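You operate a simulated robot arm through the tools that you are given. There is no shell and no other tool.

You run a simulated two-armed robot. Do the job below in one go: nothing can be reset, and whatever is moved stays where it is left.

## Task
Run the humidifier on HIGH till the gauge is in the green, then switch it off.
Fine: open the vent slider first and shut it after.

It is judged by the outcome, as a careful person would: the job done as asked, and still so three seconds after it is handed in. It fails if anything else is knocked over, pushed out of place, dropped, spilled or broken.

## Robot
Two 7-joint arms with fingered hands on one trunk that stands fixed in place. Base frame: the origin is at the foot of the trunk, x ahead of it, y to its left, z up. Readings come in mm, rad, newtons and seconds.
The left shoulder is at [81, 174, 1153], the right one opposite. With the tool pointing down near the work surface each hand reaches from about 420 to 800 mm from the base axis, measured 20 degrees to its own side. Payload 3.5 kg a hand.
Tool frame (each hand has its own): the origin (TCP) lies between the finger pads and is the grasp point; the fingertips stand 30 mm ahead of it; z points along the fingers, y is the line along which they close. The gripper opens to 104 mm; its body begins 35 mm behind the TCP. The gripper is a hand of 3 fingers: y runs from the thumb to the fingers, the wrist lies at [-15, -104, -178] in the tool frame, and closing takes about 1.5 s.
Orientation is that of the tool frame in the base frame, as [roll, pitch, yaw] about the fixed x, y, z axes, in that order (R = Rz(yaw) Ry(pitch) Rx(roll)). With the fingers straight down and the wrist toward the robot, the tool's x, y and z point along [0, 1, 0], [1, 0, 0] and [0, 0, -1] of the base frame.

## Interface
- The arms move only by the tool apply_moves. It takes "left_rows", "right_rows" or both (then of equal length, played together; a hand with none holds still); each is a list of rows, each a list of 7 numbers: the shift along the base's x, y, z in units of 25 mm (1.0 is 25 mm), then the turn, a rotation vector about the base's x, y, z in units of 6 degrees (1.0 is 6 degrees), then the gripper command, from -1 (fully open) to 1 (shut), values between in proportion. In form: [[dx, dy, dz, wx, wy, wz, jaw], ...]. A call has 1 to 20 rows; each row shifts and turns the commanded pose from where the row before left it. A call with a number of a shift or a turn outside -1 to 1 is refused whole. A row lasts 0.2 s, in which the tool goes at most 50 mm and 0.15 rad; a call with a longer step from one row to the next is refused whole, and so is a gripper value outside its range. Where a pose cannot be reached the arm comes as near as it can. A force on the tool above 40 N (or 10 N above the force at the start of the call, whichever is more), or a blocked arm, ends the call early, and 0.2 s more pass. Each finger travels about 72 mm/s and halts on what it meets, pressing with about 33 N; the grip force reading is that of the motor and also rises with nothing between the fingers. The clock runs only during rows and for 0.2 s after the last one: add rows that do not move to give the fingers time. It gives the time, the measured TCP pose, the force on the tool (base axes), the opening and the grip force at its end, in the units of the frame above (readings bear some noise), with the torque about the TCP (base axes, N m) and any sound that the robot's microphone picked up, and new pictures: "show" is both (left out), scene, wrist or none (wrist: the cameras of the hands that moved).
- Cameras (640 x 400 px; columns grow to the right, rows downward): "scene" is now at [171.8, -41.7, 1345.7]; the picture's right is [-0.48, -0.88, 0.00], its down [-0.34, 0.19, -0.92] and it looks along [0.81, -0.44, -0.39] (base axes); focal length 214 px, centre (320, 200). "left" rides on the left gripper at [-64, -94, -117] in its tool frame; the picture's right is [-0.72, -0.33, 0.61], its down [0.64, -0.65, 0.40] and it looks along [0.27, 0.68, 0.68] (tool axes); focal length 238 px, centre (320, 200). "right" rides on the right gripper at [64, -94, -117] in its tool frame; the picture's right is [-0.72, 0.33, -0.61], its down [-0.64, -0.65, 0.40] and it looks along [-0.27, 0.68, 0.68] (tool axes); focal length 238 px, centre (320, 200). There is no depth. A picture from a camera that has moved, and an enlarged one, comes with that camera's place and axes in the base frame and with its lens.
- slide_trunk(by): moves the trunk up (or, below 0, down) by that many mm; the arms and the scene camera ride with it, the base frame stays. It gives what a move gives, with no picture.
- grasp_type(shape, hand): the hand has 3 fingers and takes this shape, open, in about a second: jaw (thumb against the fingers, like two jaws); tri (thumb and two fingers); tip (a fingertip pinch); poke (one finger out to press); point (the index stretched); flat (the hand flat); cup (the hand cupped); fist (a fist). The gripper value then closes the fingers along that shape, each until it touches; the sizes above hold for jaw. It gives what a move gives, with no picture.
- head_to(pan, tilt): turns the head with the scene camera to pan (to the left, within 1.501 rad either way) and tilt (down, from -0.506 to 1.204), counted from straight ahead of the robot (the tilt from the chest, where the trunk bows). It gives what a move gives, and a new picture of the scene camera.
- zoom(camera, box): a new picture of the part [left, top, right, bottom] of that camera's present view, enlarged. No time passes.
- close_job(): hands the job in; it is judged then, once.

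Places have to be worked out from the pictures, the camera data and where the tool is seen. Open the grippers and draw the arms clear of the work before you hand the job in, unless the task says otherwise.

The tools are called as a command line: name --argument value ..., lists and objects as JSON in quotes. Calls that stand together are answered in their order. apply_moves: Moves the arms, as the interface text tells. Its arguments: {"type":"object","properties":{"left_rows":{"type":"array"},"right_rows":{"type":"array"},"show":{"type":"string","enum":["both","scene","wrist","none"]}},"required":[]} The other tools are called the same way: slide_trunk (by) moves the trunk up or down; grasp_type (shape, hand) gives the hand a shape; head_to (pan, tilt) turns the head that bears the scene camera; zoom (camera, box) takes an enlarged picture of a part of a camera's view; close_job () hands the job in.

At the start:

```text
time: 0.0
left_tool_pos: [582.1, -11.1, 1316.9]
left_tool_rot: [-3.14, -0.001, 1.572]
left_ft_force: [0.0, -0.3, 0.6]
left_wrist_torque: [0.0, -0.01, -0.01]
left_grip_width: 103.7
left_gripper_force: 0.0
left_shape: jaw
right_tool_pos: [353.0, -388.9, 1128.5]
right_tool_rot: [-3.141, 0.0, 1.572]
right_ft_force: [0.3, -0.4, 0.0]
right_wrist_torque: [0.0, 0.01, -0.02]
right_grip_width: 103.7
right_gripper_force: 0.1
right_shape: jaw
trunk travel left (down, up): [-250.0, 504.0]
head pan, tilt (commanded): [-0.499, 0.403]
```

scene: 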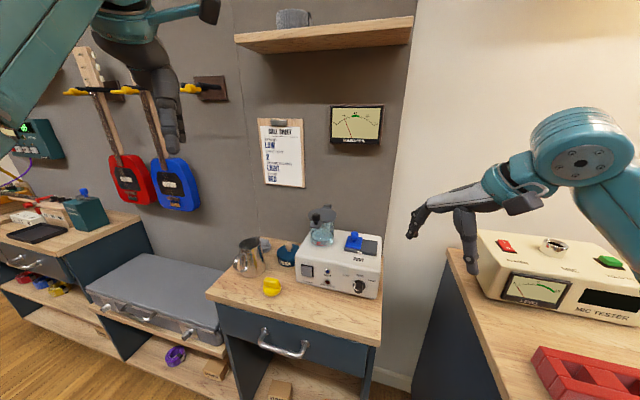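
right: 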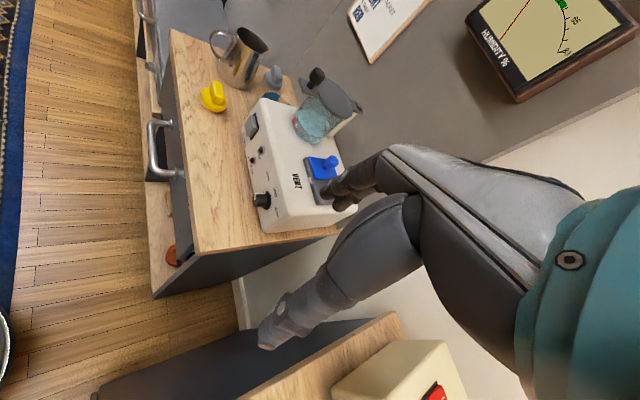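
left: 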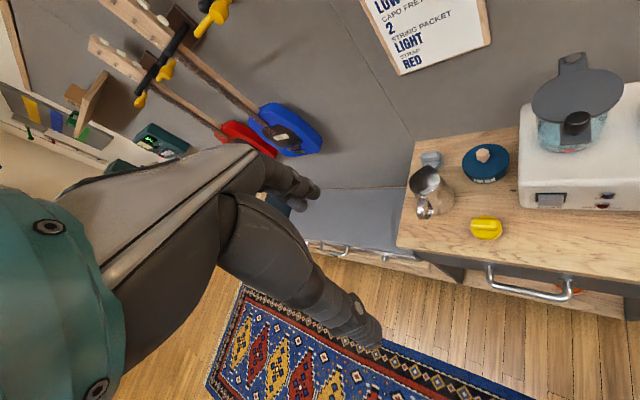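

I see the white humidifier with a blue vent slider, a rocker and a knob, and a humidity gauge on the wall above it. I zoom in to read the details.

zoom --camera "scene" --box '[220, 190, 400, 310]'

zoom --camera "scene" --box '[240, 90, 400, 190]'

zoom --camera "right" --box '[200, 50, 380, 240]'

zoom --camera "left" --box '[390, 30, 640, 260]'

```text
3.33 times, centred on (310, 250) of scene
camera zoom: at [171.8, -41.7, 1345.7], right [-0.48, -0.88, 0.0], down [-0.34, 0.19, -0.92], along [0.81, -0.44, -0.39], focal length 715 px, centre (353, 33)
```

zoom: 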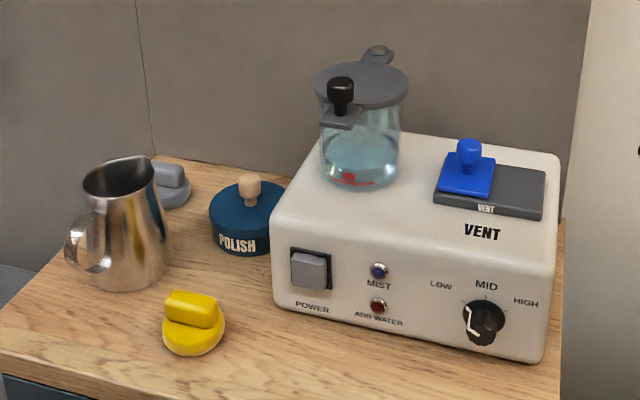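

```text
4.00 times, centred on (320, 140) of scene
camera zoom: at [171.8, -41.7, 1345.7], right [-0.48, -0.88, 0.0], down [-0.34, 0.19, -0.92], along [0.81, -0.44, -0.39], focal length 858 px, centre (320, 440)
```

zoom: 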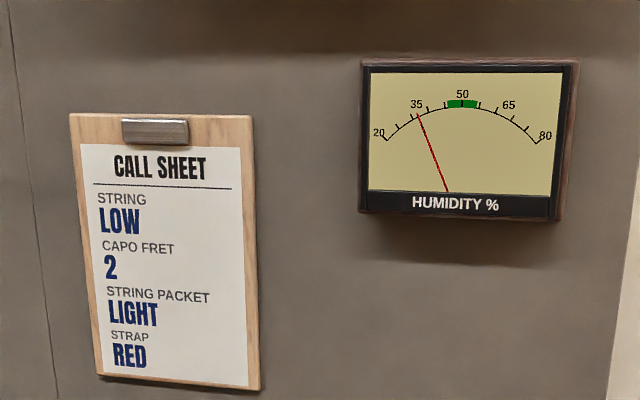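

```text
2.11 times, centred on (290, 145) of right
camera zoom: at [259.0, -325.4, 1245.3], right [0.33, -0.72, 0.61], down [-0.65, -0.64, -0.4], along [0.68, -0.27, -0.68], focal length 502 px, centre (383, 316)
```

zoom: 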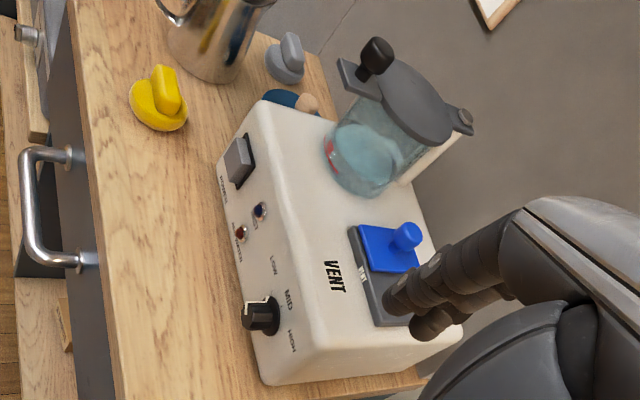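

```text
1.74 times, centred on (515, 145) of left
camera zoom: at [486.8, -74.5, 1434.9], right [-0.33, -0.72, -0.61], down [-0.65, 0.64, -0.4], along [0.68, 0.27, -0.68], focal length 414 px, centre (-19, 296)
```

zoom: 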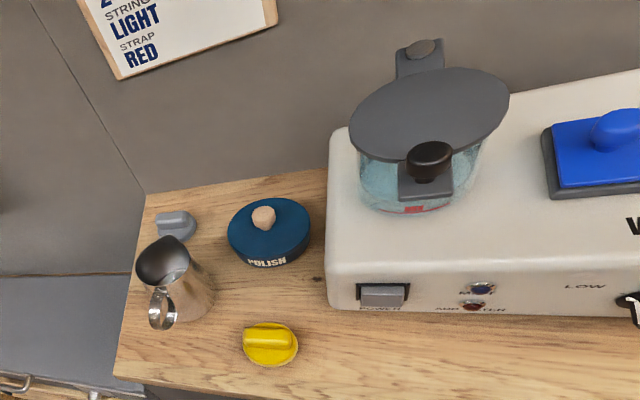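

The knob points left-up or so and the gauge reads about 35 %, with green around 45-55. I zoom tighter on the panel, vent and tank.

zoom --camera "scene" --box '[335, 225, 385, 256]'

zoom --camera "scene" --box '[296, 255, 386, 300]'

zoom --camera "scene" --box '[300, 200, 350, 250]'

zoom --camera "right" --box '[240, 140, 350, 230]'

```text
12.80 times, centred on (360, 240) of scene
camera zoom: at [171.8, -41.7, 1345.7], right [-0.48, -0.88, 0.0], down [-0.34, 0.19, -0.92], along [0.81, -0.44, -0.39], focal length 2745 px, centre (-192, -318)
```

zoom: 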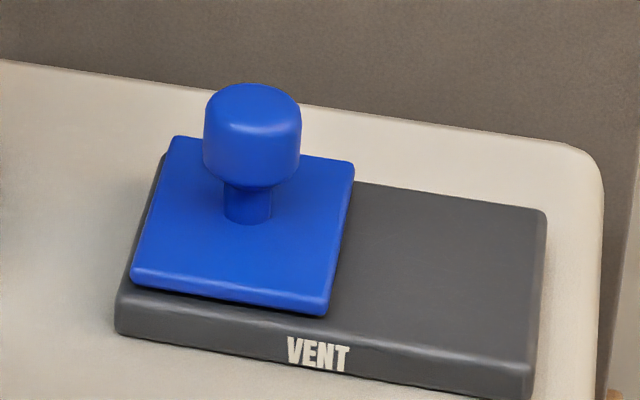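

```text
7.11 times, centred on (341, 278) of scene
camera zoom: at [171.8, -41.7, 1345.7], right [-0.48, -0.88, 0.0], down [-0.34, 0.19, -0.92], along [0.81, -0.44, -0.39], focal length 1525 px, centre (171, -351)
```

zoom: 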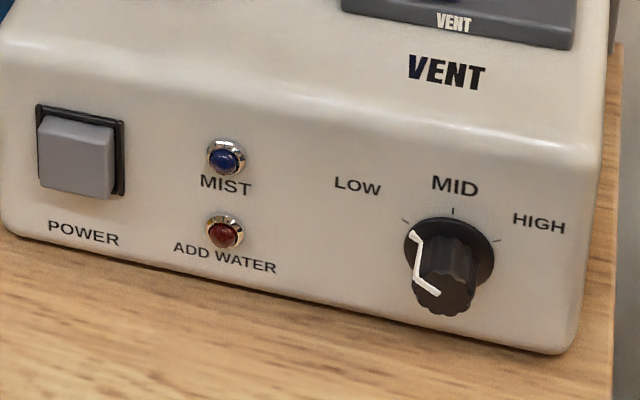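

```text
8.00 times, centred on (325, 225) of scene
camera zoom: at [171.8, -41.7, 1345.7], right [-0.48, -0.88, 0.0], down [-0.34, 0.19, -0.92], along [0.81, -0.44, -0.39], focal length 1716 px, centre (280, 0)
```

zoom: 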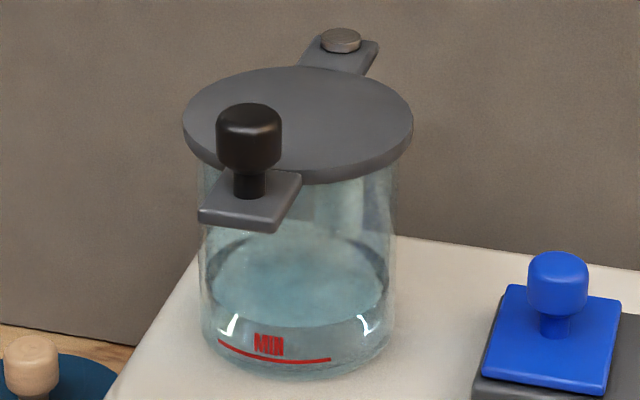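

```text
4.44 times, centred on (295, 185) of right
camera zoom: at [259.0, -325.4, 1245.3], right [0.33, -0.72, 0.61], down [-0.65, -0.64, -0.4], along [0.68, -0.27, -0.68], focal length 1059 px, centre (431, 267)
```

zoom: 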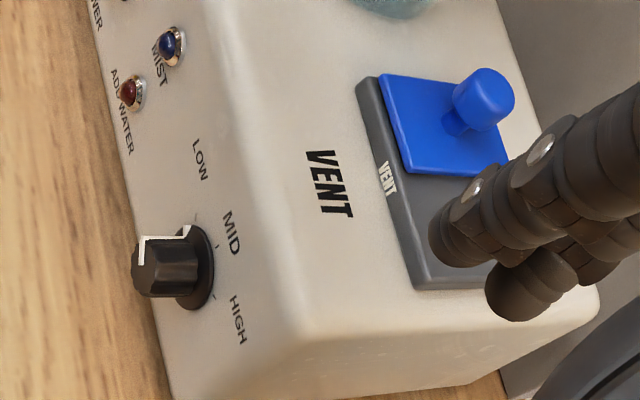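

From triangulating scene and right-wrist views I put the power switch near (652,-257,882), the knob near (534,-369,869), the vent handle near (636,-421,970), so the box is yawed about 45 degrees from the base. I turn the head to centre on it for a more exact measurement.

head_to --pan -0.64 --tilt 0.6

```text
time: 0.7
left_tool_pos: [581.5, -9.8, 1315.9]
left_tool_rot: [3.14, 0.0, 1.573]
left_ft_force: [-0.2, 0.7, 0.1]
left_wrist_torque: [0.0, 0.01, -0.01]
left_grip_width: 103.6
left_gripper_force: 0.1
left_shape: jaw
right_tool_pos: [352.6, -389.0, 1128.2]
right_tool_rot: [3.14, 0.0, 1.573]
right_ft_force: [-0.2, 0.5, -0.1]
right_wrist_torque: [0.02, -0.02, 0.02]
right_grip_width: 103.8
right_gripper_force: 0.0
right_shape: jaw
trunk travel left (down, up): [-250.0, 504.0]
head pan, tilt (commanded): [-0.641, 0.6]
camera scene: at [161.4, -50.2, 1327.8], right [-0.6, -0.8, 0.0], down [-0.45, 0.34, -0.83], along [0.66, -0.49, -0.56], focal length 214 px, centre (320, 200)
```

scene: 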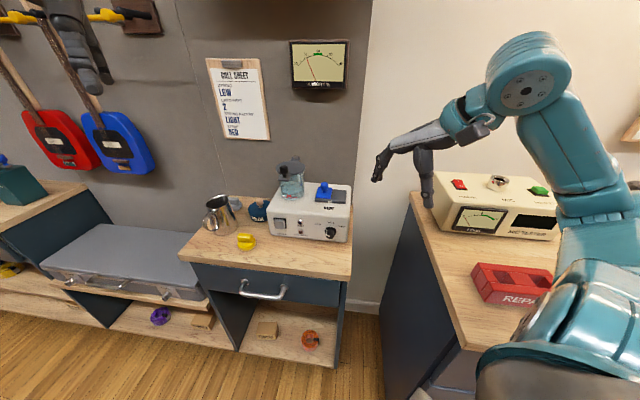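

The view is now centred on the box; I take enlarged pictures for exact pixel readings from both the scene and right wrist cameras.

zoom --camera "scene" --box '[260, 150, 360, 250]'

zoom --camera "right" --box '[150, 30, 310, 250]'

zoom --camera "scene" --box '[170, 180, 370, 340]'

zoom --camera "scene" --box '[280, 30, 360, 100]'

```text
4.00 times, centred on (310, 200) of scene
camera zoom: at [161.4, -50.2, 1327.8], right [-0.6, -0.8, 0.0], down [-0.45, 0.34, -0.83], along [0.66, -0.49, -0.56], focal length 858 px, centre (360, 200)
```

zoom: 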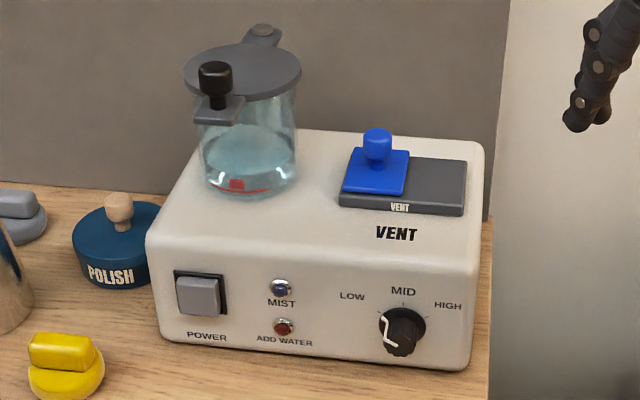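

```text
1.82 times, centred on (230, 140) of right
camera zoom: at [259.0, -325.4, 1245.3], right [0.33, -0.72, 0.61], down [-0.65, -0.64, -0.4], along [0.68, -0.27, -0.68], focal length 433 px, centre (484, 309)
```

zoom: 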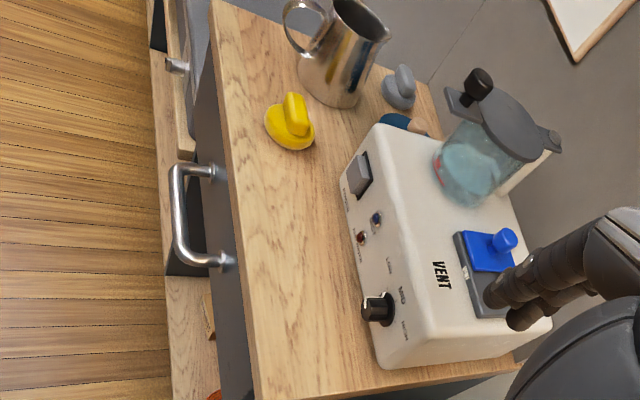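

```text
2.50 times, centred on (270, 260) of scene
camera zoom: at [161.4, -50.2, 1327.8], right [-0.6, -0.8, 0.0], down [-0.45, 0.34, -0.83], along [0.66, -0.49, -0.56], focal length 536 px, centre (445, 50)
```

zoom: 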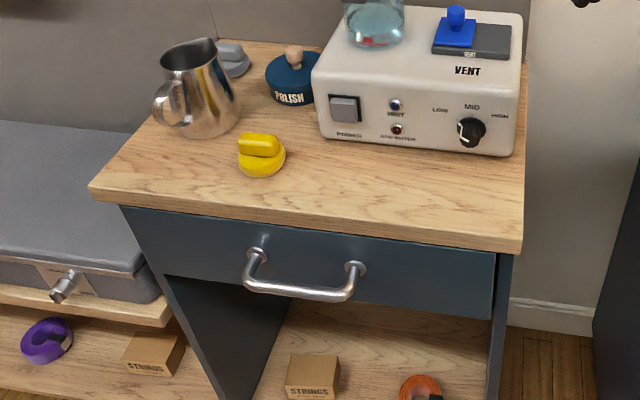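

```text
5.71 times, centred on (320, 65) of scene
camera zoom: at [161.4, -50.2, 1327.8], right [-0.6, -0.8, 0.0], down [-0.45, 0.34, -0.83], along [0.66, -0.49, -0.56], focal length 1226 px, centre (320, 971)
```

zoom: 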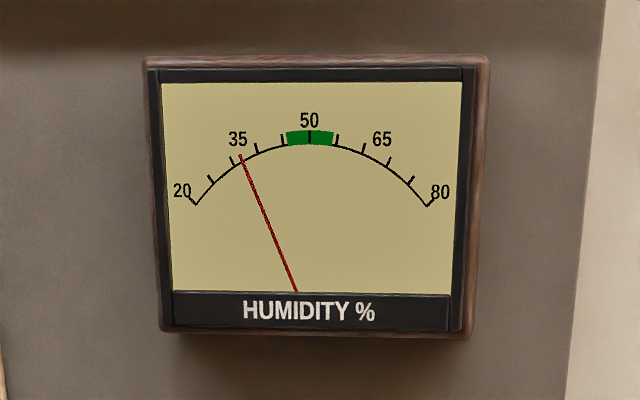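

Refined triangulation: power button ≈ (654,-258,879), knob ≈ (536,-371,869), vent handle ≈ (636,-421,971), table top ≈ 825; the panel's right is (-0.72,-0.70) and it faces heading -46°. I bring the right hand above the vent handle, turning it so its closing line is along the panel normal.

apply_moves --right_rows '[[0.945, -0.108, -0.02, 0, 0, -0.64, -0.3], [0.945, -0.108, -0.02, 0, 0, -0.64, -0.3], [0.945, -0.108, -0.02, 0, 0, -0.64, -0.3], [0.945, -0.108, -0.02, 0, 0, -0.64, -0.3], [0.945, -0.108, -0.02, 0, 0, -0.64, -0.3], [0.945, -0.108, -0.02, 0, 0, -0.64, -0.3], [0.945, -0.108, -0.02, 0, 0, -0.64, -0.3], [0.945, -0.108, -0.02, 0, 0, -0.64, -0.3], [0.945, -0.108, -0.02, 0, 0, -0.64, -0.3], [0.945, -0.108, -0.02, 0, 0, -0.64, -0.3], [0.945, -0.108, -0.02, 0, 0, -0.64, -0.3], [0.945, -0.108, -0.02, 0, 0, -0.64, -0.3]]' --show "both"

```text
time: 3.3
left_tool_pos: [581.9, -9.8, 1315.7]
left_tool_rot: [-3.138, 0.0, 1.574]
left_ft_force: [-0.6, 1.5, -0.1]
left_wrist_torque: [-0.03, -0.01, -0.04]
left_grip_width: 103.4
left_gripper_force: 0.1
left_shape: jaw
right_tool_pos: [634.5, -421.7, 1121.8]
right_tool_rot: [-3.141, 0.001, 0.769]
right_ft_force: [-0.5, 0.0, -0.7]
right_wrist_torque: [-0.01, 0.02, 0.0]
right_grip_width: 67.9
right_gripper_force: 0.1
right_shape: jaw
trunk travel left (down, up): [-250.0, 504.0]
head pan, tilt (commanded): [-0.641, 0.6]
camera scene: at [161.9, -50.1, 1327.6], right [-0.6, -0.8, 0.0], down [-0.45, 0.34, -0.82], along [0.66, -0.49, -0.57], focal length 214 px, centre (320, 200)
camera right: at [615.8, -310.2, 1239.6], right [-0.29, -0.73, 0.61], down [-0.91, 0.03, -0.4], along [0.28, -0.68, -0.68], focal length 238 px, centre (320, 200)
```

scene: 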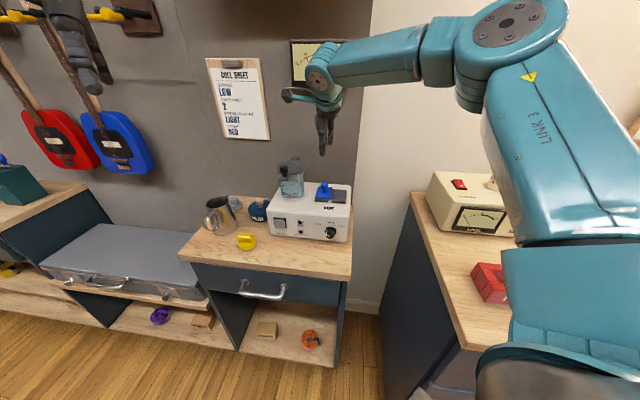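
right: 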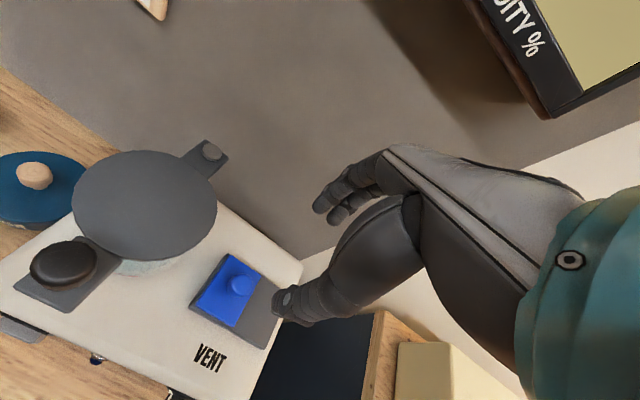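

The reach is fine and the hand is above the vent. I zoom in the wrist and scene views to check the handle position relative to the hand before descending.

zoom --camera "right" --box '[170, 220, 330, 370]'

zoom --camera "scene" --box '[270, 100, 370, 220]'

```text
2.67 times, centred on (250, 295) of right
camera zoom: at [615.8, -310.2, 1239.6], right [-0.29, -0.73, 0.61], down [-0.91, 0.03, -0.4], along [0.28, -0.68, -0.68], focal length 636 px, centre (507, -53)
```

zoom: 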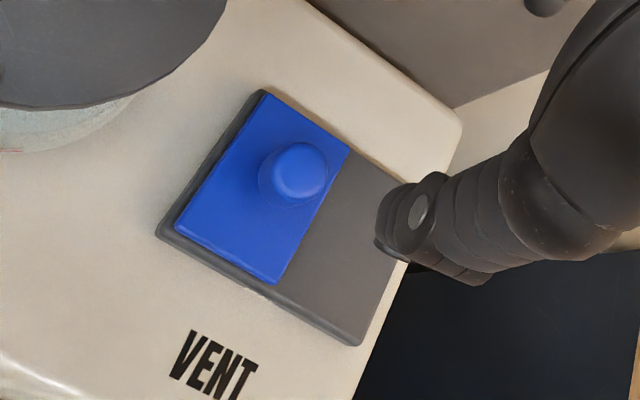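

```text
3.33 times, centred on (320, 160) of scene
camera zoom: at [161.9, -50.1, 1327.6], right [-0.6, -0.8, 0.0], down [-0.45, 0.34, -0.82], along [0.66, -0.49, -0.57], focal length 715 px, centre (320, 333)
```

zoom: 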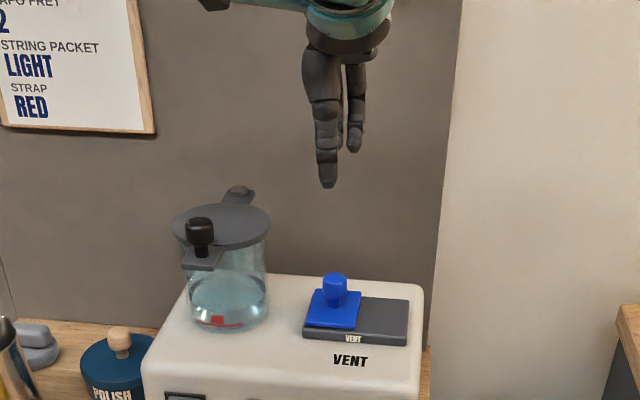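

The handle sits directly beneath the hand (≈ (633,-421)), with thumb and fingers on its near and far sides. I descend to about z=990 and check.

apply_moves --right_rows '[[-0.01, 0, -0.88, 0, 0, -0.05, -0.3], [-0.01, 0, -0.88, 0, 0, -0.05, -0.3], [-0.01, 0, -0.88, 0, 0, 0, -0.3], [-0.01, 0, -0.88, 0, 0, 0, -0.3], [-0.01, 0, -0.88, 0, 0, 0, -0.3], [-0.01, 0, -0.88, 0, 0, 0, -0.3]]' --show "both"

```text
time: 4.7
left_tool_pos: [581.5, -10.2, 1316.6]
left_tool_rot: [3.14, 0.001, 1.571]
left_ft_force: [-0.3, 0.5, -0.1]
left_wrist_torque: [0.01, -0.02, 0.0]
left_grip_width: 103.3
left_gripper_force: 0.0
left_shape: jaw
right_tool_pos: [635.5, -420.3, 991.6]
right_tool_rot: [-3.14, 0.0, 0.758]
right_ft_force: [0.1, 0.3, 0.1]
right_wrist_torque: [-0.02, 0.0, -0.02]
right_grip_width: 68.1
right_gripper_force: 0.1
right_shape: jaw
trunk travel left (down, up): [-250.0, 504.0]
head pan, tilt (commanded): [-0.641, 0.6]
camera scene: at [161.5, -50.4, 1327.7], right [-0.6, -0.8, 0.0], down [-0.45, 0.34, -0.82], along [0.66, -0.49, -0.57], focal length 214 px, centre (320, 200)
camera right: at [617.5, -308.4, 1108.0], right [-0.3, -0.73, 0.61], down [-0.91, 0.03, -0.4], along [0.27, -0.68, -0.68], focal length 238 px, centre (320, 200)
```

scene: 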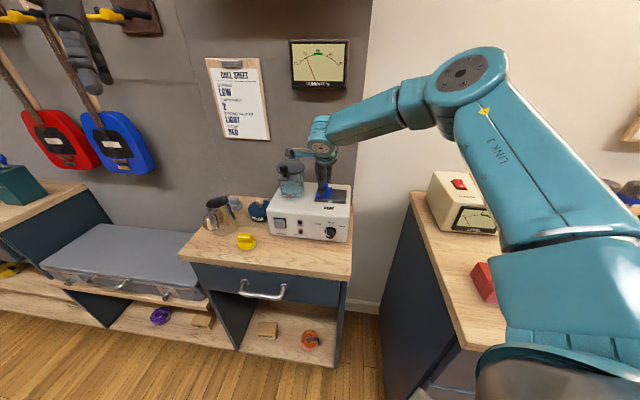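
right: 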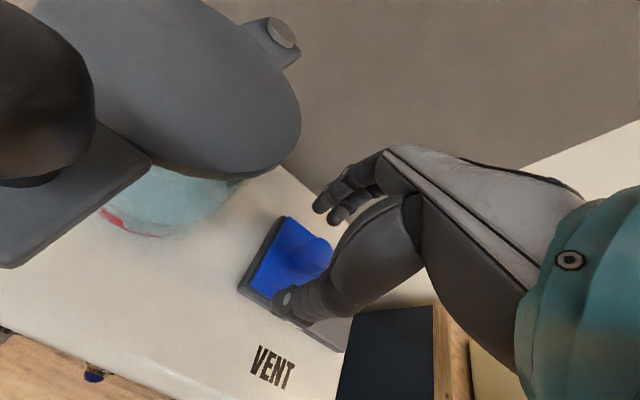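

zoom --camera "right" --box '[220, 160, 420, 330]'

zoom --camera "scene" --box '[290, 140, 350, 210]'

```text
2.35 times, centred on (320, 245) of right
camera zoom: at [617.5, -308.4, 1108.0], right [-0.3, -0.73, 0.61], down [-0.91, 0.03, -0.4], along [0.27, -0.68, -0.68], focal length 561 px, centre (320, 94)
```

zoom: 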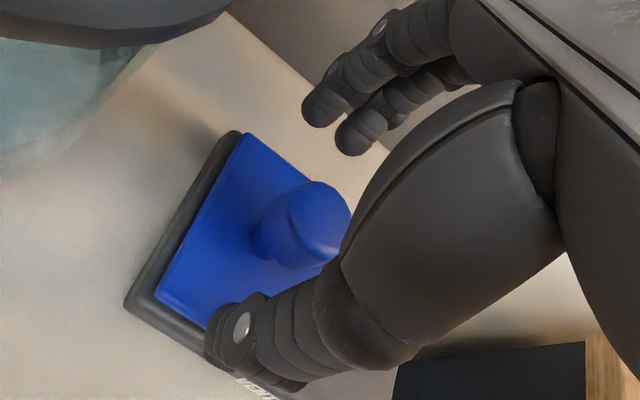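

```text
5.71 times, centred on (320, 175) of scene
camera zoom: at [161.5, -50.4, 1327.7], right [-0.6, -0.8, 0.0], down [-0.45, 0.34, -0.82], along [0.66, -0.49, -0.57], focal length 1226 px, centre (320, 343)
```

zoom: 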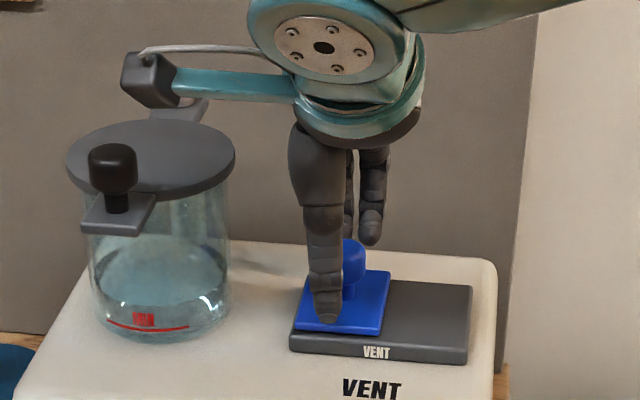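

The handle cap lies between thumb and two fingers, with tips about at cap level. I go down 8 mm more and close on it.

apply_moves --right_rows '[[-0.02, 0, -0.17, 0, 0, 0, -0.3], [0, 0, -0.17, 0, 0, 0, -0.3], [0, 0, 0, 0, 0, 0, 0.1], [0, 0, 0, 0, 0, 0, 0.5], [0, 0, 0, 0, 0, 0, 1], [0, 0, 0, 0, 0, 0, 1], [0, 0, 0, 0, 0, 0, 1]]' --show "both"

```text
time: 6.3
left_tool_pos: [581.7, -10.4, 1317.2]
left_tool_rot: [-3.141, 0.0, 1.574]
left_ft_force: [0.6, 0.2, 0.3]
left_wrist_torque: [0.01, 0.01, 0.0]
left_grip_width: 103.7
left_gripper_force: 0.1
left_shape: jaw
right_tool_pos: [634.2, -421.9, 983.7]
right_tool_rot: [3.141, 0.0, 0.758]
right_ft_force: [-0.1, 1.3, 3.6]
right_wrist_torque: [0.08, -0.02, -0.1]
right_grip_width: 46.2
right_gripper_force: 33.2
right_shape: jaw
trunk travel left (down, up): [-250.0, 504.0]
head pan, tilt (commanded): [-0.641, 0.6]
camera scene: at [160.9, -49.9, 1327.9], right [-0.6, -0.8, 0.0], down [-0.45, 0.34, -0.83], along [0.66, -0.49, -0.56], focal length 214 px, centre (320, 200)
camera right: at [616.5, -308.3, 1100.1], right [-0.3, -0.73, 0.61], down [-0.91, 0.03, -0.4], along [0.28, -0.68, -0.68], focal length 238 px, centre (320, 200)
```

scene: 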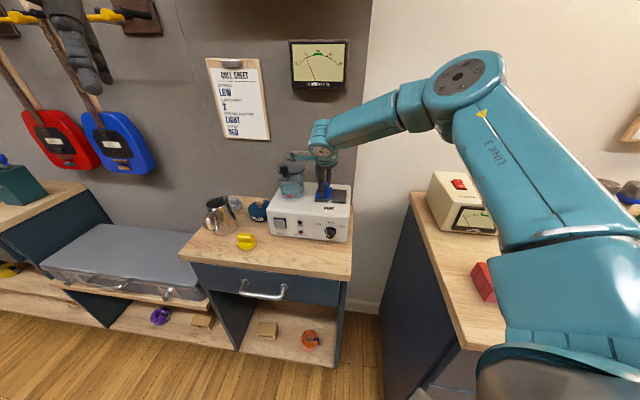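
right: 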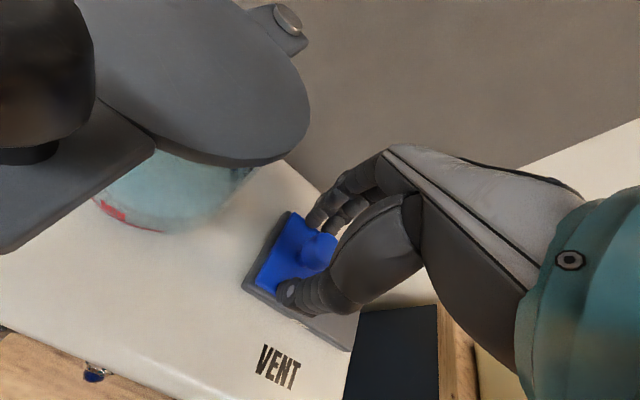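

The gripper stopped at 46 mm with 33 N. I zoom to see whether it really holds the handle.

zoom --camera "right" --box '[230, 150, 400, 320]'

zoom --camera "scene" --box '[300, 160, 350, 210]'

```text
2.35 times, centred on (315, 235) of right
camera zoom: at [616.5, -308.3, 1100.1], right [-0.3, -0.73, 0.61], down [-0.91, 0.03, -0.4], along [0.28, -0.68, -0.68], focal length 561 px, centre (332, 118)
```

zoom: 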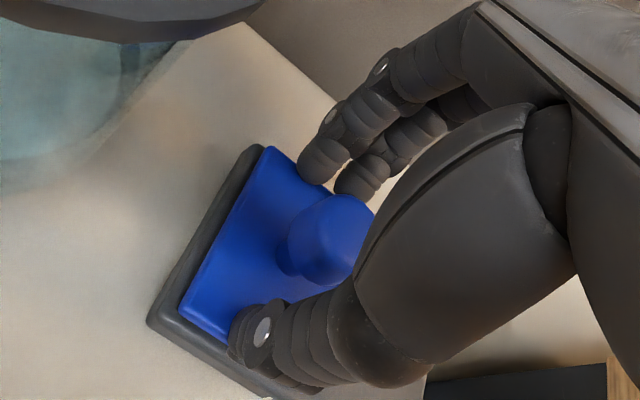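

```text
8.00 times, centred on (325, 185) of scene
camera zoom: at [160.9, -49.9, 1327.9], right [-0.6, -0.8, 0.0], down [-0.45, 0.34, -0.83], along [0.66, -0.49, -0.56], focal length 1716 px, centre (280, 320)
```

zoom: 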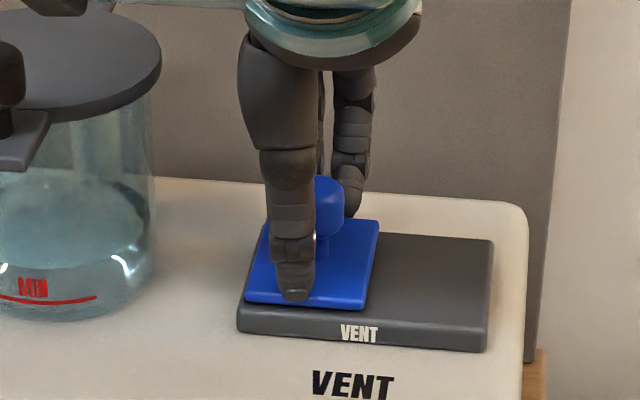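

The thumb seems to be stopped on the blue plate rather than the cap (slight upward force). I reopen, raise 9 mm, and close again.

apply_moves --right_rows '[[0, 0, 0, 0, 0, 0, -0.3], [0, 0, 0, 0, 0, 0, -0.3], [0, 0, 0.18, 0, 0, 0, -0.3], [0, 0, 0.18, 0, 0, 0, -0.3], [0, 0, 0, 0, 0, 0, 0.2], [0, 0, 0, 0, 0, 0, 1], [0, 0, 0, 0, 0, 0, 1], [0, 0, 0, 0, 0, 0, 1], [0, 0, 0, 0, 0, 0, 1]]' --show "none"

zoom --camera "right" --box '[230, 150, 400, 320]'

zoom --camera "scene" --box '[300, 160, 350, 210]'

```text
time: 8.3
left_tool_pos: [582.0, -10.1, 1316.9]
left_tool_rot: [3.141, 0.0, 1.571]
left_ft_force: [0.1, 0.2, 0.5]
left_wrist_torque: [0.0, 0.03, 0.0]
left_grip_width: 103.7
left_gripper_force: 0.1
left_shape: jaw
right_tool_pos: [634.8, -420.4, 992.0]
right_tool_rot: [3.141, 0.001, 0.756]
right_ft_force: [-0.7, 2.3, -1.9]
right_wrist_torque: [0.0, -0.04, 0.04]
right_grip_width: 15.4
right_gripper_force: 33.1
right_shape: jaw
trunk travel left (down, up): [-250.0, 504.0]
head pan, tilt (commanded): [-0.641, 0.6]
```

```text
2.35 times, centred on (315, 235) of right
camera zoom: at [616.8, -308.7, 1108.1], right [-0.3, -0.73, 0.61], down [-0.91, 0.03, -0.4], along [0.27, -0.68, -0.68], focal length 561 px, centre (332, 118)
```

zoom: 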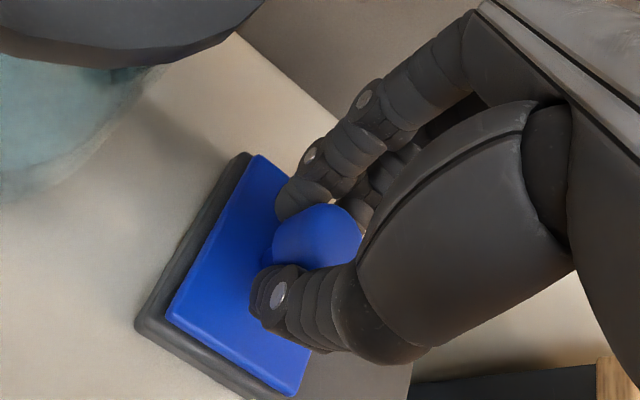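

```text
8.00 times, centred on (325, 185) of scene
camera zoom: at [161.4, -50.1, 1327.7], right [-0.6, -0.8, 0.0], down [-0.45, 0.34, -0.83], along [0.66, -0.49, -0.56], focal length 1716 px, centre (280, 320)
```

zoom: 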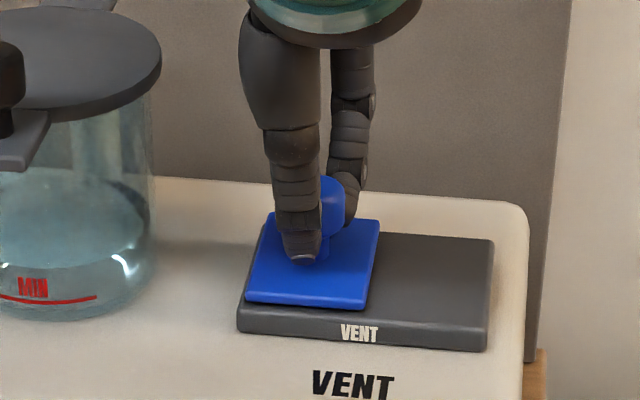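

Now the cap is pinched between thumb and fingers (15 mm). I slide it to the panel's right, first 24 mm, watching the force.

apply_moves --right_rows '[[-0.115, -0.111, 0, 0, 0, 0, 1], [-0.23, -0.222, 0, 0, 0, 0, 1], [-0.23, -0.222, 0, 0, 0, 0, 1], [-0.115, -0.111, 0, 0, 0, 0, 1]]' --show "none"

zoom --camera "scene" --box '[300, 160, 350, 210]'

```text
time: 9.3
left_tool_pos: [582.6, -10.7, 1317.2]
left_tool_rot: [3.14, 0.0, 1.573]
left_ft_force: [0.0, 0.9, -0.1]
left_wrist_torque: [0.01, -0.02, 0.02]
left_grip_width: 103.9
left_gripper_force: 0.0
left_shape: jaw
right_tool_pos: [616.8, -439.1, 989.9]
right_tool_rot: [-3.14, 0.001, 0.758]
right_ft_force: [-1.5, 2.2, -1.9]
right_wrist_torque: [0.07, 0.06, 0.01]
right_grip_width: 15.4
right_gripper_force: 32.9
right_shape: jaw
trunk travel left (down, up): [-250.0, 504.0]
head pan, tilt (commanded): [-0.641, 0.6]
```

```text
8.00 times, centred on (325, 185) of scene
camera zoom: at [161.3, -50.1, 1327.8], right [-0.6, -0.8, 0.0], down [-0.45, 0.34, -0.83], along [0.66, -0.49, -0.56], focal length 1716 px, centre (280, 320)
```

zoom: 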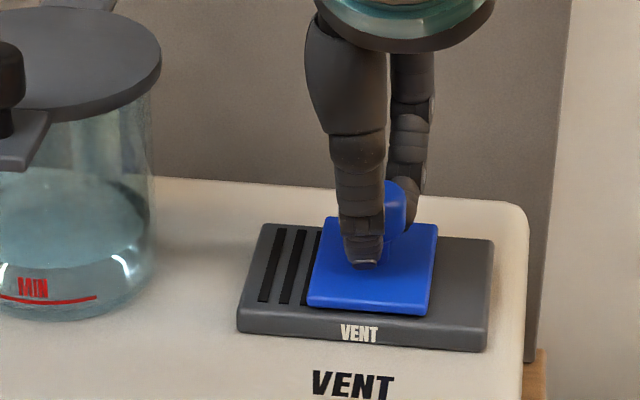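

The slots show as the slider opens. About 20 mm of travel remains; I continue 18 mm and then nudge until it meets the stop.

apply_moves --right_rows '[[-0.173, -0.167, 0, 0, 0, 0, 1], [-0.173, -0.167, 0, 0, 0, 0, 1], [-0.173, -0.167, 0, 0, 0, 0, 1], [-0.058, -0.056, 0, 0, 0, 0, 1], [-0.058, -0.056, 0, 0, 0, 0, 1]]' --show "none"

zoom --camera "scene" --box '[300, 160, 350, 210]'

```text
time: 10.5
left_tool_pos: [582.0, -11.1, 1316.2]
left_tool_rot: [3.141, 0.0, 1.572]
left_ft_force: [-0.1, -1.0, -1.1]
left_wrist_torque: [-0.02, 0.03, -0.01]
left_grip_width: 103.7
left_gripper_force: 0.1
left_shape: jaw
right_tool_pos: [601.4, -454.1, 991.9]
right_tool_rot: [3.141, 0.0, 0.757]
right_ft_force: [0.8, -0.9, 0.3]
right_wrist_torque: [-0.01, -0.06, 0.03]
right_grip_width: 15.5
right_gripper_force: 32.9
right_shape: jaw
trunk travel left (down, up): [-250.0, 504.0]
head pan, tilt (commanded): [-0.641, 0.6]
```

```text
8.00 times, centred on (325, 185) of scene
camera zoom: at [161.4, -50.3, 1327.8], right [-0.6, -0.8, 0.0], down [-0.45, 0.34, -0.83], along [0.66, -0.49, -0.57], focal length 1716 px, centre (280, 320)
```

zoom: 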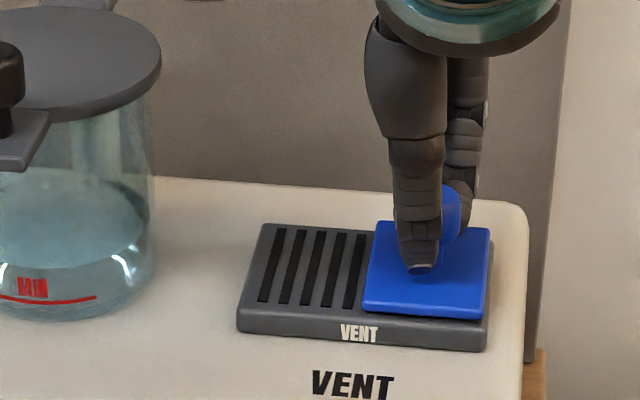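

All five slots are exposed. I nudge 3 mm more to confirm the end stop.

apply_moves --right_rows '[[-0.058, -0.056, 0, 0, 0, 0, 1], [-0.03, -0.028, 0, 0, 0, 0, 1], [0, 0, 0, 0, 0, 0, 1]]' --show "none"

zoom --camera "scene" --box '[300, 160, 350, 210]'

```text
time: 11.3
left_tool_pos: [583.1, -10.5, 1317.2]
left_tool_rot: [-3.141, 0.001, 1.573]
left_ft_force: [-0.3, -0.1, 0.6]
left_wrist_torque: [-0.01, 0.0, -0.04]
left_grip_width: 103.6
left_gripper_force: 0.1
left_shape: jaw
right_tool_pos: [598.6, -455.7, 990.3]
right_tool_rot: [3.14, 0.001, 0.757]
right_ft_force: [2.9, -2.5, 0.2]
right_wrist_torque: [-0.08, -0.04, -0.01]
right_grip_width: 14.8
right_gripper_force: 33.0
right_shape: jaw
trunk travel left (down, up): [-250.0, 504.0]
head pan, tilt (commanded): [-0.641, 0.6]
```

```text
8.00 times, centred on (325, 185) of scene
camera zoom: at [161.7, -50.5, 1327.7], right [-0.6, -0.8, 0.0], down [-0.45, 0.34, -0.82], along [0.66, -0.49, -0.57], focal length 1716 px, centre (280, 320)
```

zoom: 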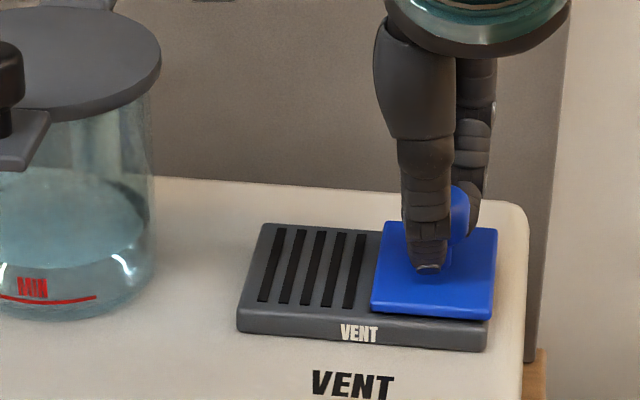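

The vent is fully open (about 50 mm of travel). I release, lift the right hand straight up, and park it back to the right, leaving the panel free for the left arm, whose reach suits the panel's facing better.

apply_moves --right_rows '[[0, 0, 0, 0, 0, 0, 0.3], [0, 0, 0, 0, 0, 0, -0.3], [0, 0, 0, 0, 0, 0, -0.4], [0, 0, 0, 0, 0, 0, -0.4], [0, 0, 0.5, 0, 0, 0, -0.4], [0, 0, 0.95, 0, 0, 0, -0.4], [0, 0, 0.95, 0, 0, 0, -0.4], [0, 0, 0.95, 0, 0, 0, -0.4], [0, 0, 0.95, 0, 0, 0, -0.4], [0, 0, 0.95, 0, 0, 0, -0.4], [0, 0, 0.95, 0, 0, 0, -0.4], [-0.8, -0.3, 0, 0, 0, 0, -0.4], [-0.9, -0.4, 0, 0, 0, 0, -0.4], [-0.9, -0.4, 0, 0, 0, 0, -0.4], [-0.9, -0.4, 0, 0, 0, 0, -0.4], [-0.9, -0.4, 0, 0, 0, 0, -0.4], [-0.9, -0.4, 0, 0, 0, 0, -0.4], [-0.9, -0.4, 0, 0, 0, 0, -0.4], [-0.9, -0.4, 0, 0, 0, 0, -0.4], [0, 0, 0, 0, 0, 0, -0.4]]' --show "scene"

grasp_type --hand "left" --shape "tri"

```text
time: 15.5
left_tool_pos: [582.4, -10.0, 1315.6]
left_tool_rot: [-3.141, -0.001, 1.573]
left_ft_force: [-0.4, 0.7, 0.1]
left_wrist_torque: [0.02, -0.01, 0.0]
left_grip_width: 103.3
left_gripper_force: 0.1
left_shape: jaw
right_tool_pos: [421.1, -532.0, 1147.5]
right_tool_rot: [-3.141, 0.002, 0.759]
right_ft_force: [0.1, 0.1, 0.4]
right_wrist_torque: [0.02, 0.0, 0.0]
right_grip_width: 72.4
right_gripper_force: 0.1
right_shape: jaw
trunk travel left (down, up): [-250.0, 504.0]
head pan, tilt (commanded): [-0.641, 0.6]
camera scene: at [161.4, -50.0, 1327.8], right [-0.6, -0.8, 0.0], down [-0.45, 0.34, -0.83], along [0.66, -0.49, -0.56], focal length 214 px, centre (320, 200)
```

scene: 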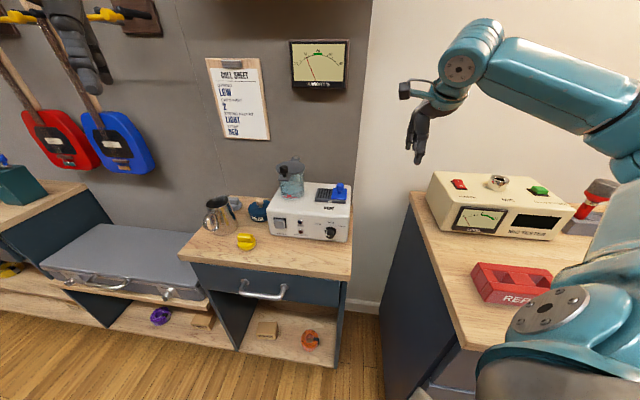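

```text
time: 16.4
left_tool_pos: [582.4, -11.8, 1315.9]
left_tool_rot: [-3.14, 0.001, 1.572]
left_ft_force: [0.0, 0.9, 0.2]
left_wrist_torque: [0.0, 0.0, -0.02]
left_grip_width: 103.7
left_gripper_force: 0.0
left_shape: tri
right_tool_pos: [420.8, -533.4, 1146.1]
right_tool_rot: [-3.141, 0.002, 0.756]
right_ft_force: [0.6, -0.9, 1.0]
right_wrist_torque: [-0.02, -0.02, -0.04]
right_grip_width: 72.3
right_gripper_force: 0.1
right_shape: jaw
trunk travel left (down, up): [-250.0, 504.0]
head pan, tilt (commanded): [-0.641, 0.6]
```

The vent remains open and the right arm is parked. I check the knob closely and the left hand's tri shape.

zoom --camera "scene" --box '[310, 215, 355, 245]'

zoom --camera "left" --box '[150, 100, 450, 360]'

```text
13.33 times, centred on (332, 230) of scene
camera zoom: at [161.3, -50.3, 1327.8], right [-0.6, -0.8, 0.0], down [-0.45, 0.34, -0.83], along [0.66, -0.49, -0.56], focal length 2860 px, centre (153, -200)
```

zoom: 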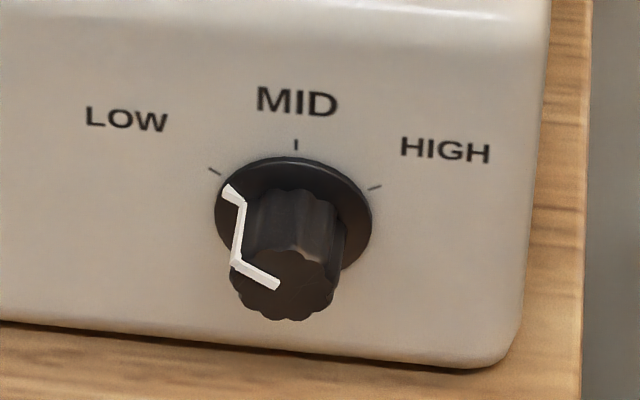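

```text
1.54 times, centred on (300, 230) of left
camera zoom: at [486.8, -74.5, 1434.9], right [-0.33, -0.72, -0.61], down [-0.65, 0.64, -0.4], along [0.68, 0.27, -0.68], focal length 367 px, centre (351, 154)
```

zoom: 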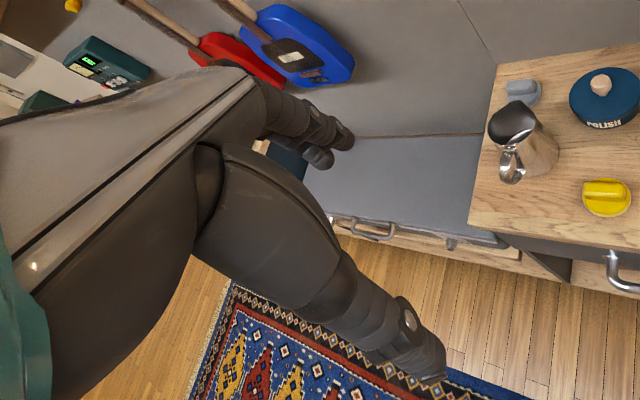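

The knob points at LOW with ticks at roughly ±60°, so it needs about 120° clockwise. I test in free air whether the right arm can take the knob-gripping pose (closing line along the panel, tool tilted 40° down); first a 90° yaw in place.

apply_moves --right_rows '[[0, 0, 0.2, 0, 0, 0.94, -0.4], [0, 0, 0.2, 0, 0, 0.94, -0.4], [0, 0, 0.2, 0, 0, 0.94, -0.4], [0, 0, 0, 0, 0, 0.94, -0.4], [0, 0, 0, 0, 0, 0.94, -0.4], [0, 0, 0, 0, 0, 0.94, -0.4], [0, 0, 0, 0, 0, 0.94, -0.4], [0, 0, 0, 0, 0, 0.94, -0.4], [0, 0, 0, 0, 0, 0.94, -0.4], [0, 0, 0, 0, 0, 0.94, -0.4], [0, 0, 0, 0, 0, 0.94, -0.4], [0, 0, 0, 0, 0, 0.94, -0.4], [0, 0, 0, 0, 0, 0.94, -0.4], [0, 0, 0, 0, 0, 0.94, -0.4], [0, 0, 0, 0, 0, 0.94, -0.4], [0, 0, 0, 0, 0, 0.94, -0.4]]' --show "scene"

```text
time: 19.8
left_tool_pos: [582.2, -10.7, 1317.5]
left_tool_rot: [-3.141, 0.0, 1.572]
left_ft_force: [-0.2, -0.2, -0.1]
left_wrist_torque: [-0.01, 0.03, 0.0]
left_grip_width: 103.6
left_gripper_force: 0.1
left_shape: tri
right_tool_pos: [420.2, -533.2, 1161.2]
right_tool_rot: [-3.141, 0.0, 2.336]
right_ft_force: [-0.2, -0.7, 0.1]
right_wrist_torque: [0.02, -0.03, -0.01]
right_grip_width: 72.4
right_gripper_force: 0.1
right_shape: jaw
trunk travel left (down, up): [-250.0, 504.0]
head pan, tilt (commanded): [-0.641, 0.6]
camera scene: at [161.3, -50.3, 1327.8], right [-0.6, -0.8, 0.0], down [-0.45, 0.34, -0.83], along [0.66, -0.49, -0.56], focal length 214 px, centre (320, 200)
```

scene: 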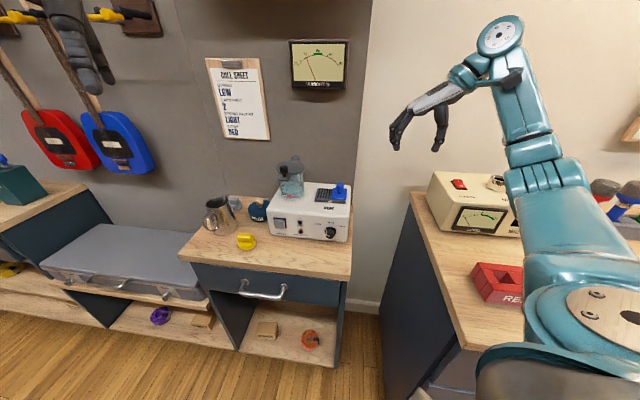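

The yaw is reached. Now I tilt the tool 50° forward about the panel's right axis while shifting slightly toward the panel.

apply_moves --right_rows '[[0.1, 0.4, 0, -0.589, -0.589, 0, -0.4], [0.1, 0.4, 0, -0.589, -0.589, 0, -0.4], [0.1, 0.4, 0, -0.589, -0.589, 0, -0.4], [0.1, 0.4, 0, -0.589, -0.589, 0, -0.4], [0.1, 0.4, 0, -0.589, -0.589, 0, -0.4], [0.1, 0.4, 0, -0.589, -0.589, 0, -0.4], [0.1, 0.4, 0, -0.589, -0.589, 0, -0.4], [0.1, 0.4, 0, -0.589, -0.589, 0, -0.4], [0.1, 0.4, 0, -0.589, -0.589, 0, -0.4], [0.1, 0.4, 0, -0.589, -0.589, 0, -0.4]]' --show "both"

```text
time: 22.0
left_tool_pos: [582.7, -9.6, 1316.7]
left_tool_rot: [3.14, 0.001, 1.572]
left_ft_force: [-0.7, 1.1, 0.4]
left_wrist_torque: [-0.03, 0.02, 0.0]
left_grip_width: 103.8
left_gripper_force: 0.1
left_shape: tri
right_tool_pos: [445.9, -432.8, 1160.9]
right_tool_rot: [3.11, 0.873, 2.317]
right_ft_force: [0.0, -0.7, -0.8]
right_wrist_torque: [0.01, 0.0, 0.01]
right_grip_width: 72.5
right_gripper_force: 0.0
right_shape: jaw
trunk travel left (down, up): [-250.0, 504.0]
head pan, tilt (commanded): [-0.641, 0.6]
camera scene: at [161.3, -50.2, 1327.8], right [-0.6, -0.8, 0.0], down [-0.45, 0.34, -0.83], along [0.66, -0.49, -0.56], focal length 214 px, centre (320, 200)
camera right: at [287.4, -405.0, 1185.7], right [0.22, 0.22, 0.95], down [0.03, -0.98, 0.22], along [0.98, -0.02, -0.22], focal length 238 px, centre (320, 200)
```

scene: 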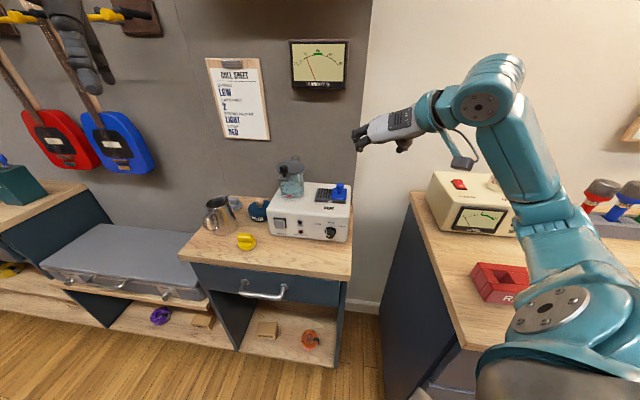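
right: 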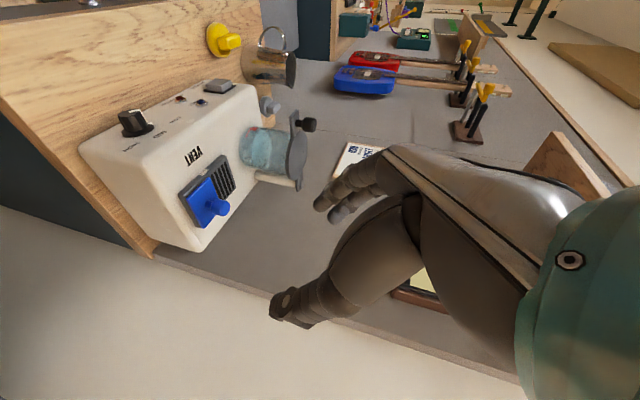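

The right arm takes this pose well. I zoom on the knob in both views to refine its place.

zoom --camera "right" --box '[70, 60, 270, 200]'

zoom --camera "right" --box '[110, 95, 170, 145]'

```text
2.86 times, centred on (170, 130) of right
camera zoom: at [287.4, -405.0, 1185.7], right [0.22, 0.22, 0.95], down [0.03, -0.98, 0.22], along [0.98, -0.02, -0.22], focal length 681 px, centre (749, 400)
```

zoom: 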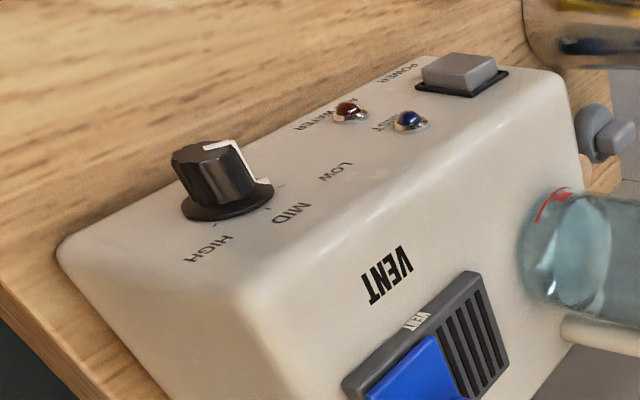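

```text
8.00 times, centred on (140, 120) of right
camera zoom: at [287.4, -405.0, 1185.7], right [0.22, 0.22, 0.95], down [0.03, -0.98, 0.22], along [0.98, -0.02, -0.22], focal length 1907 px, centre (1760, 840)
```

zoom: 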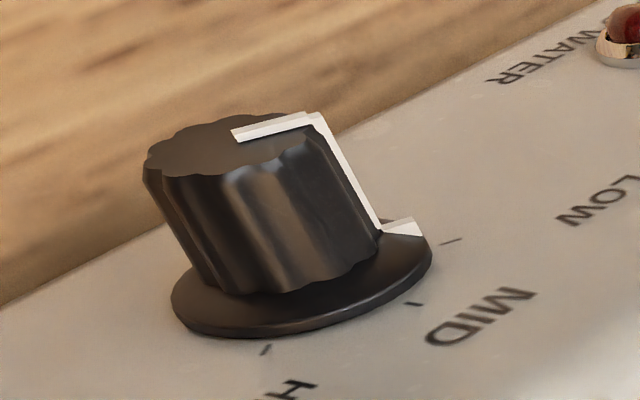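

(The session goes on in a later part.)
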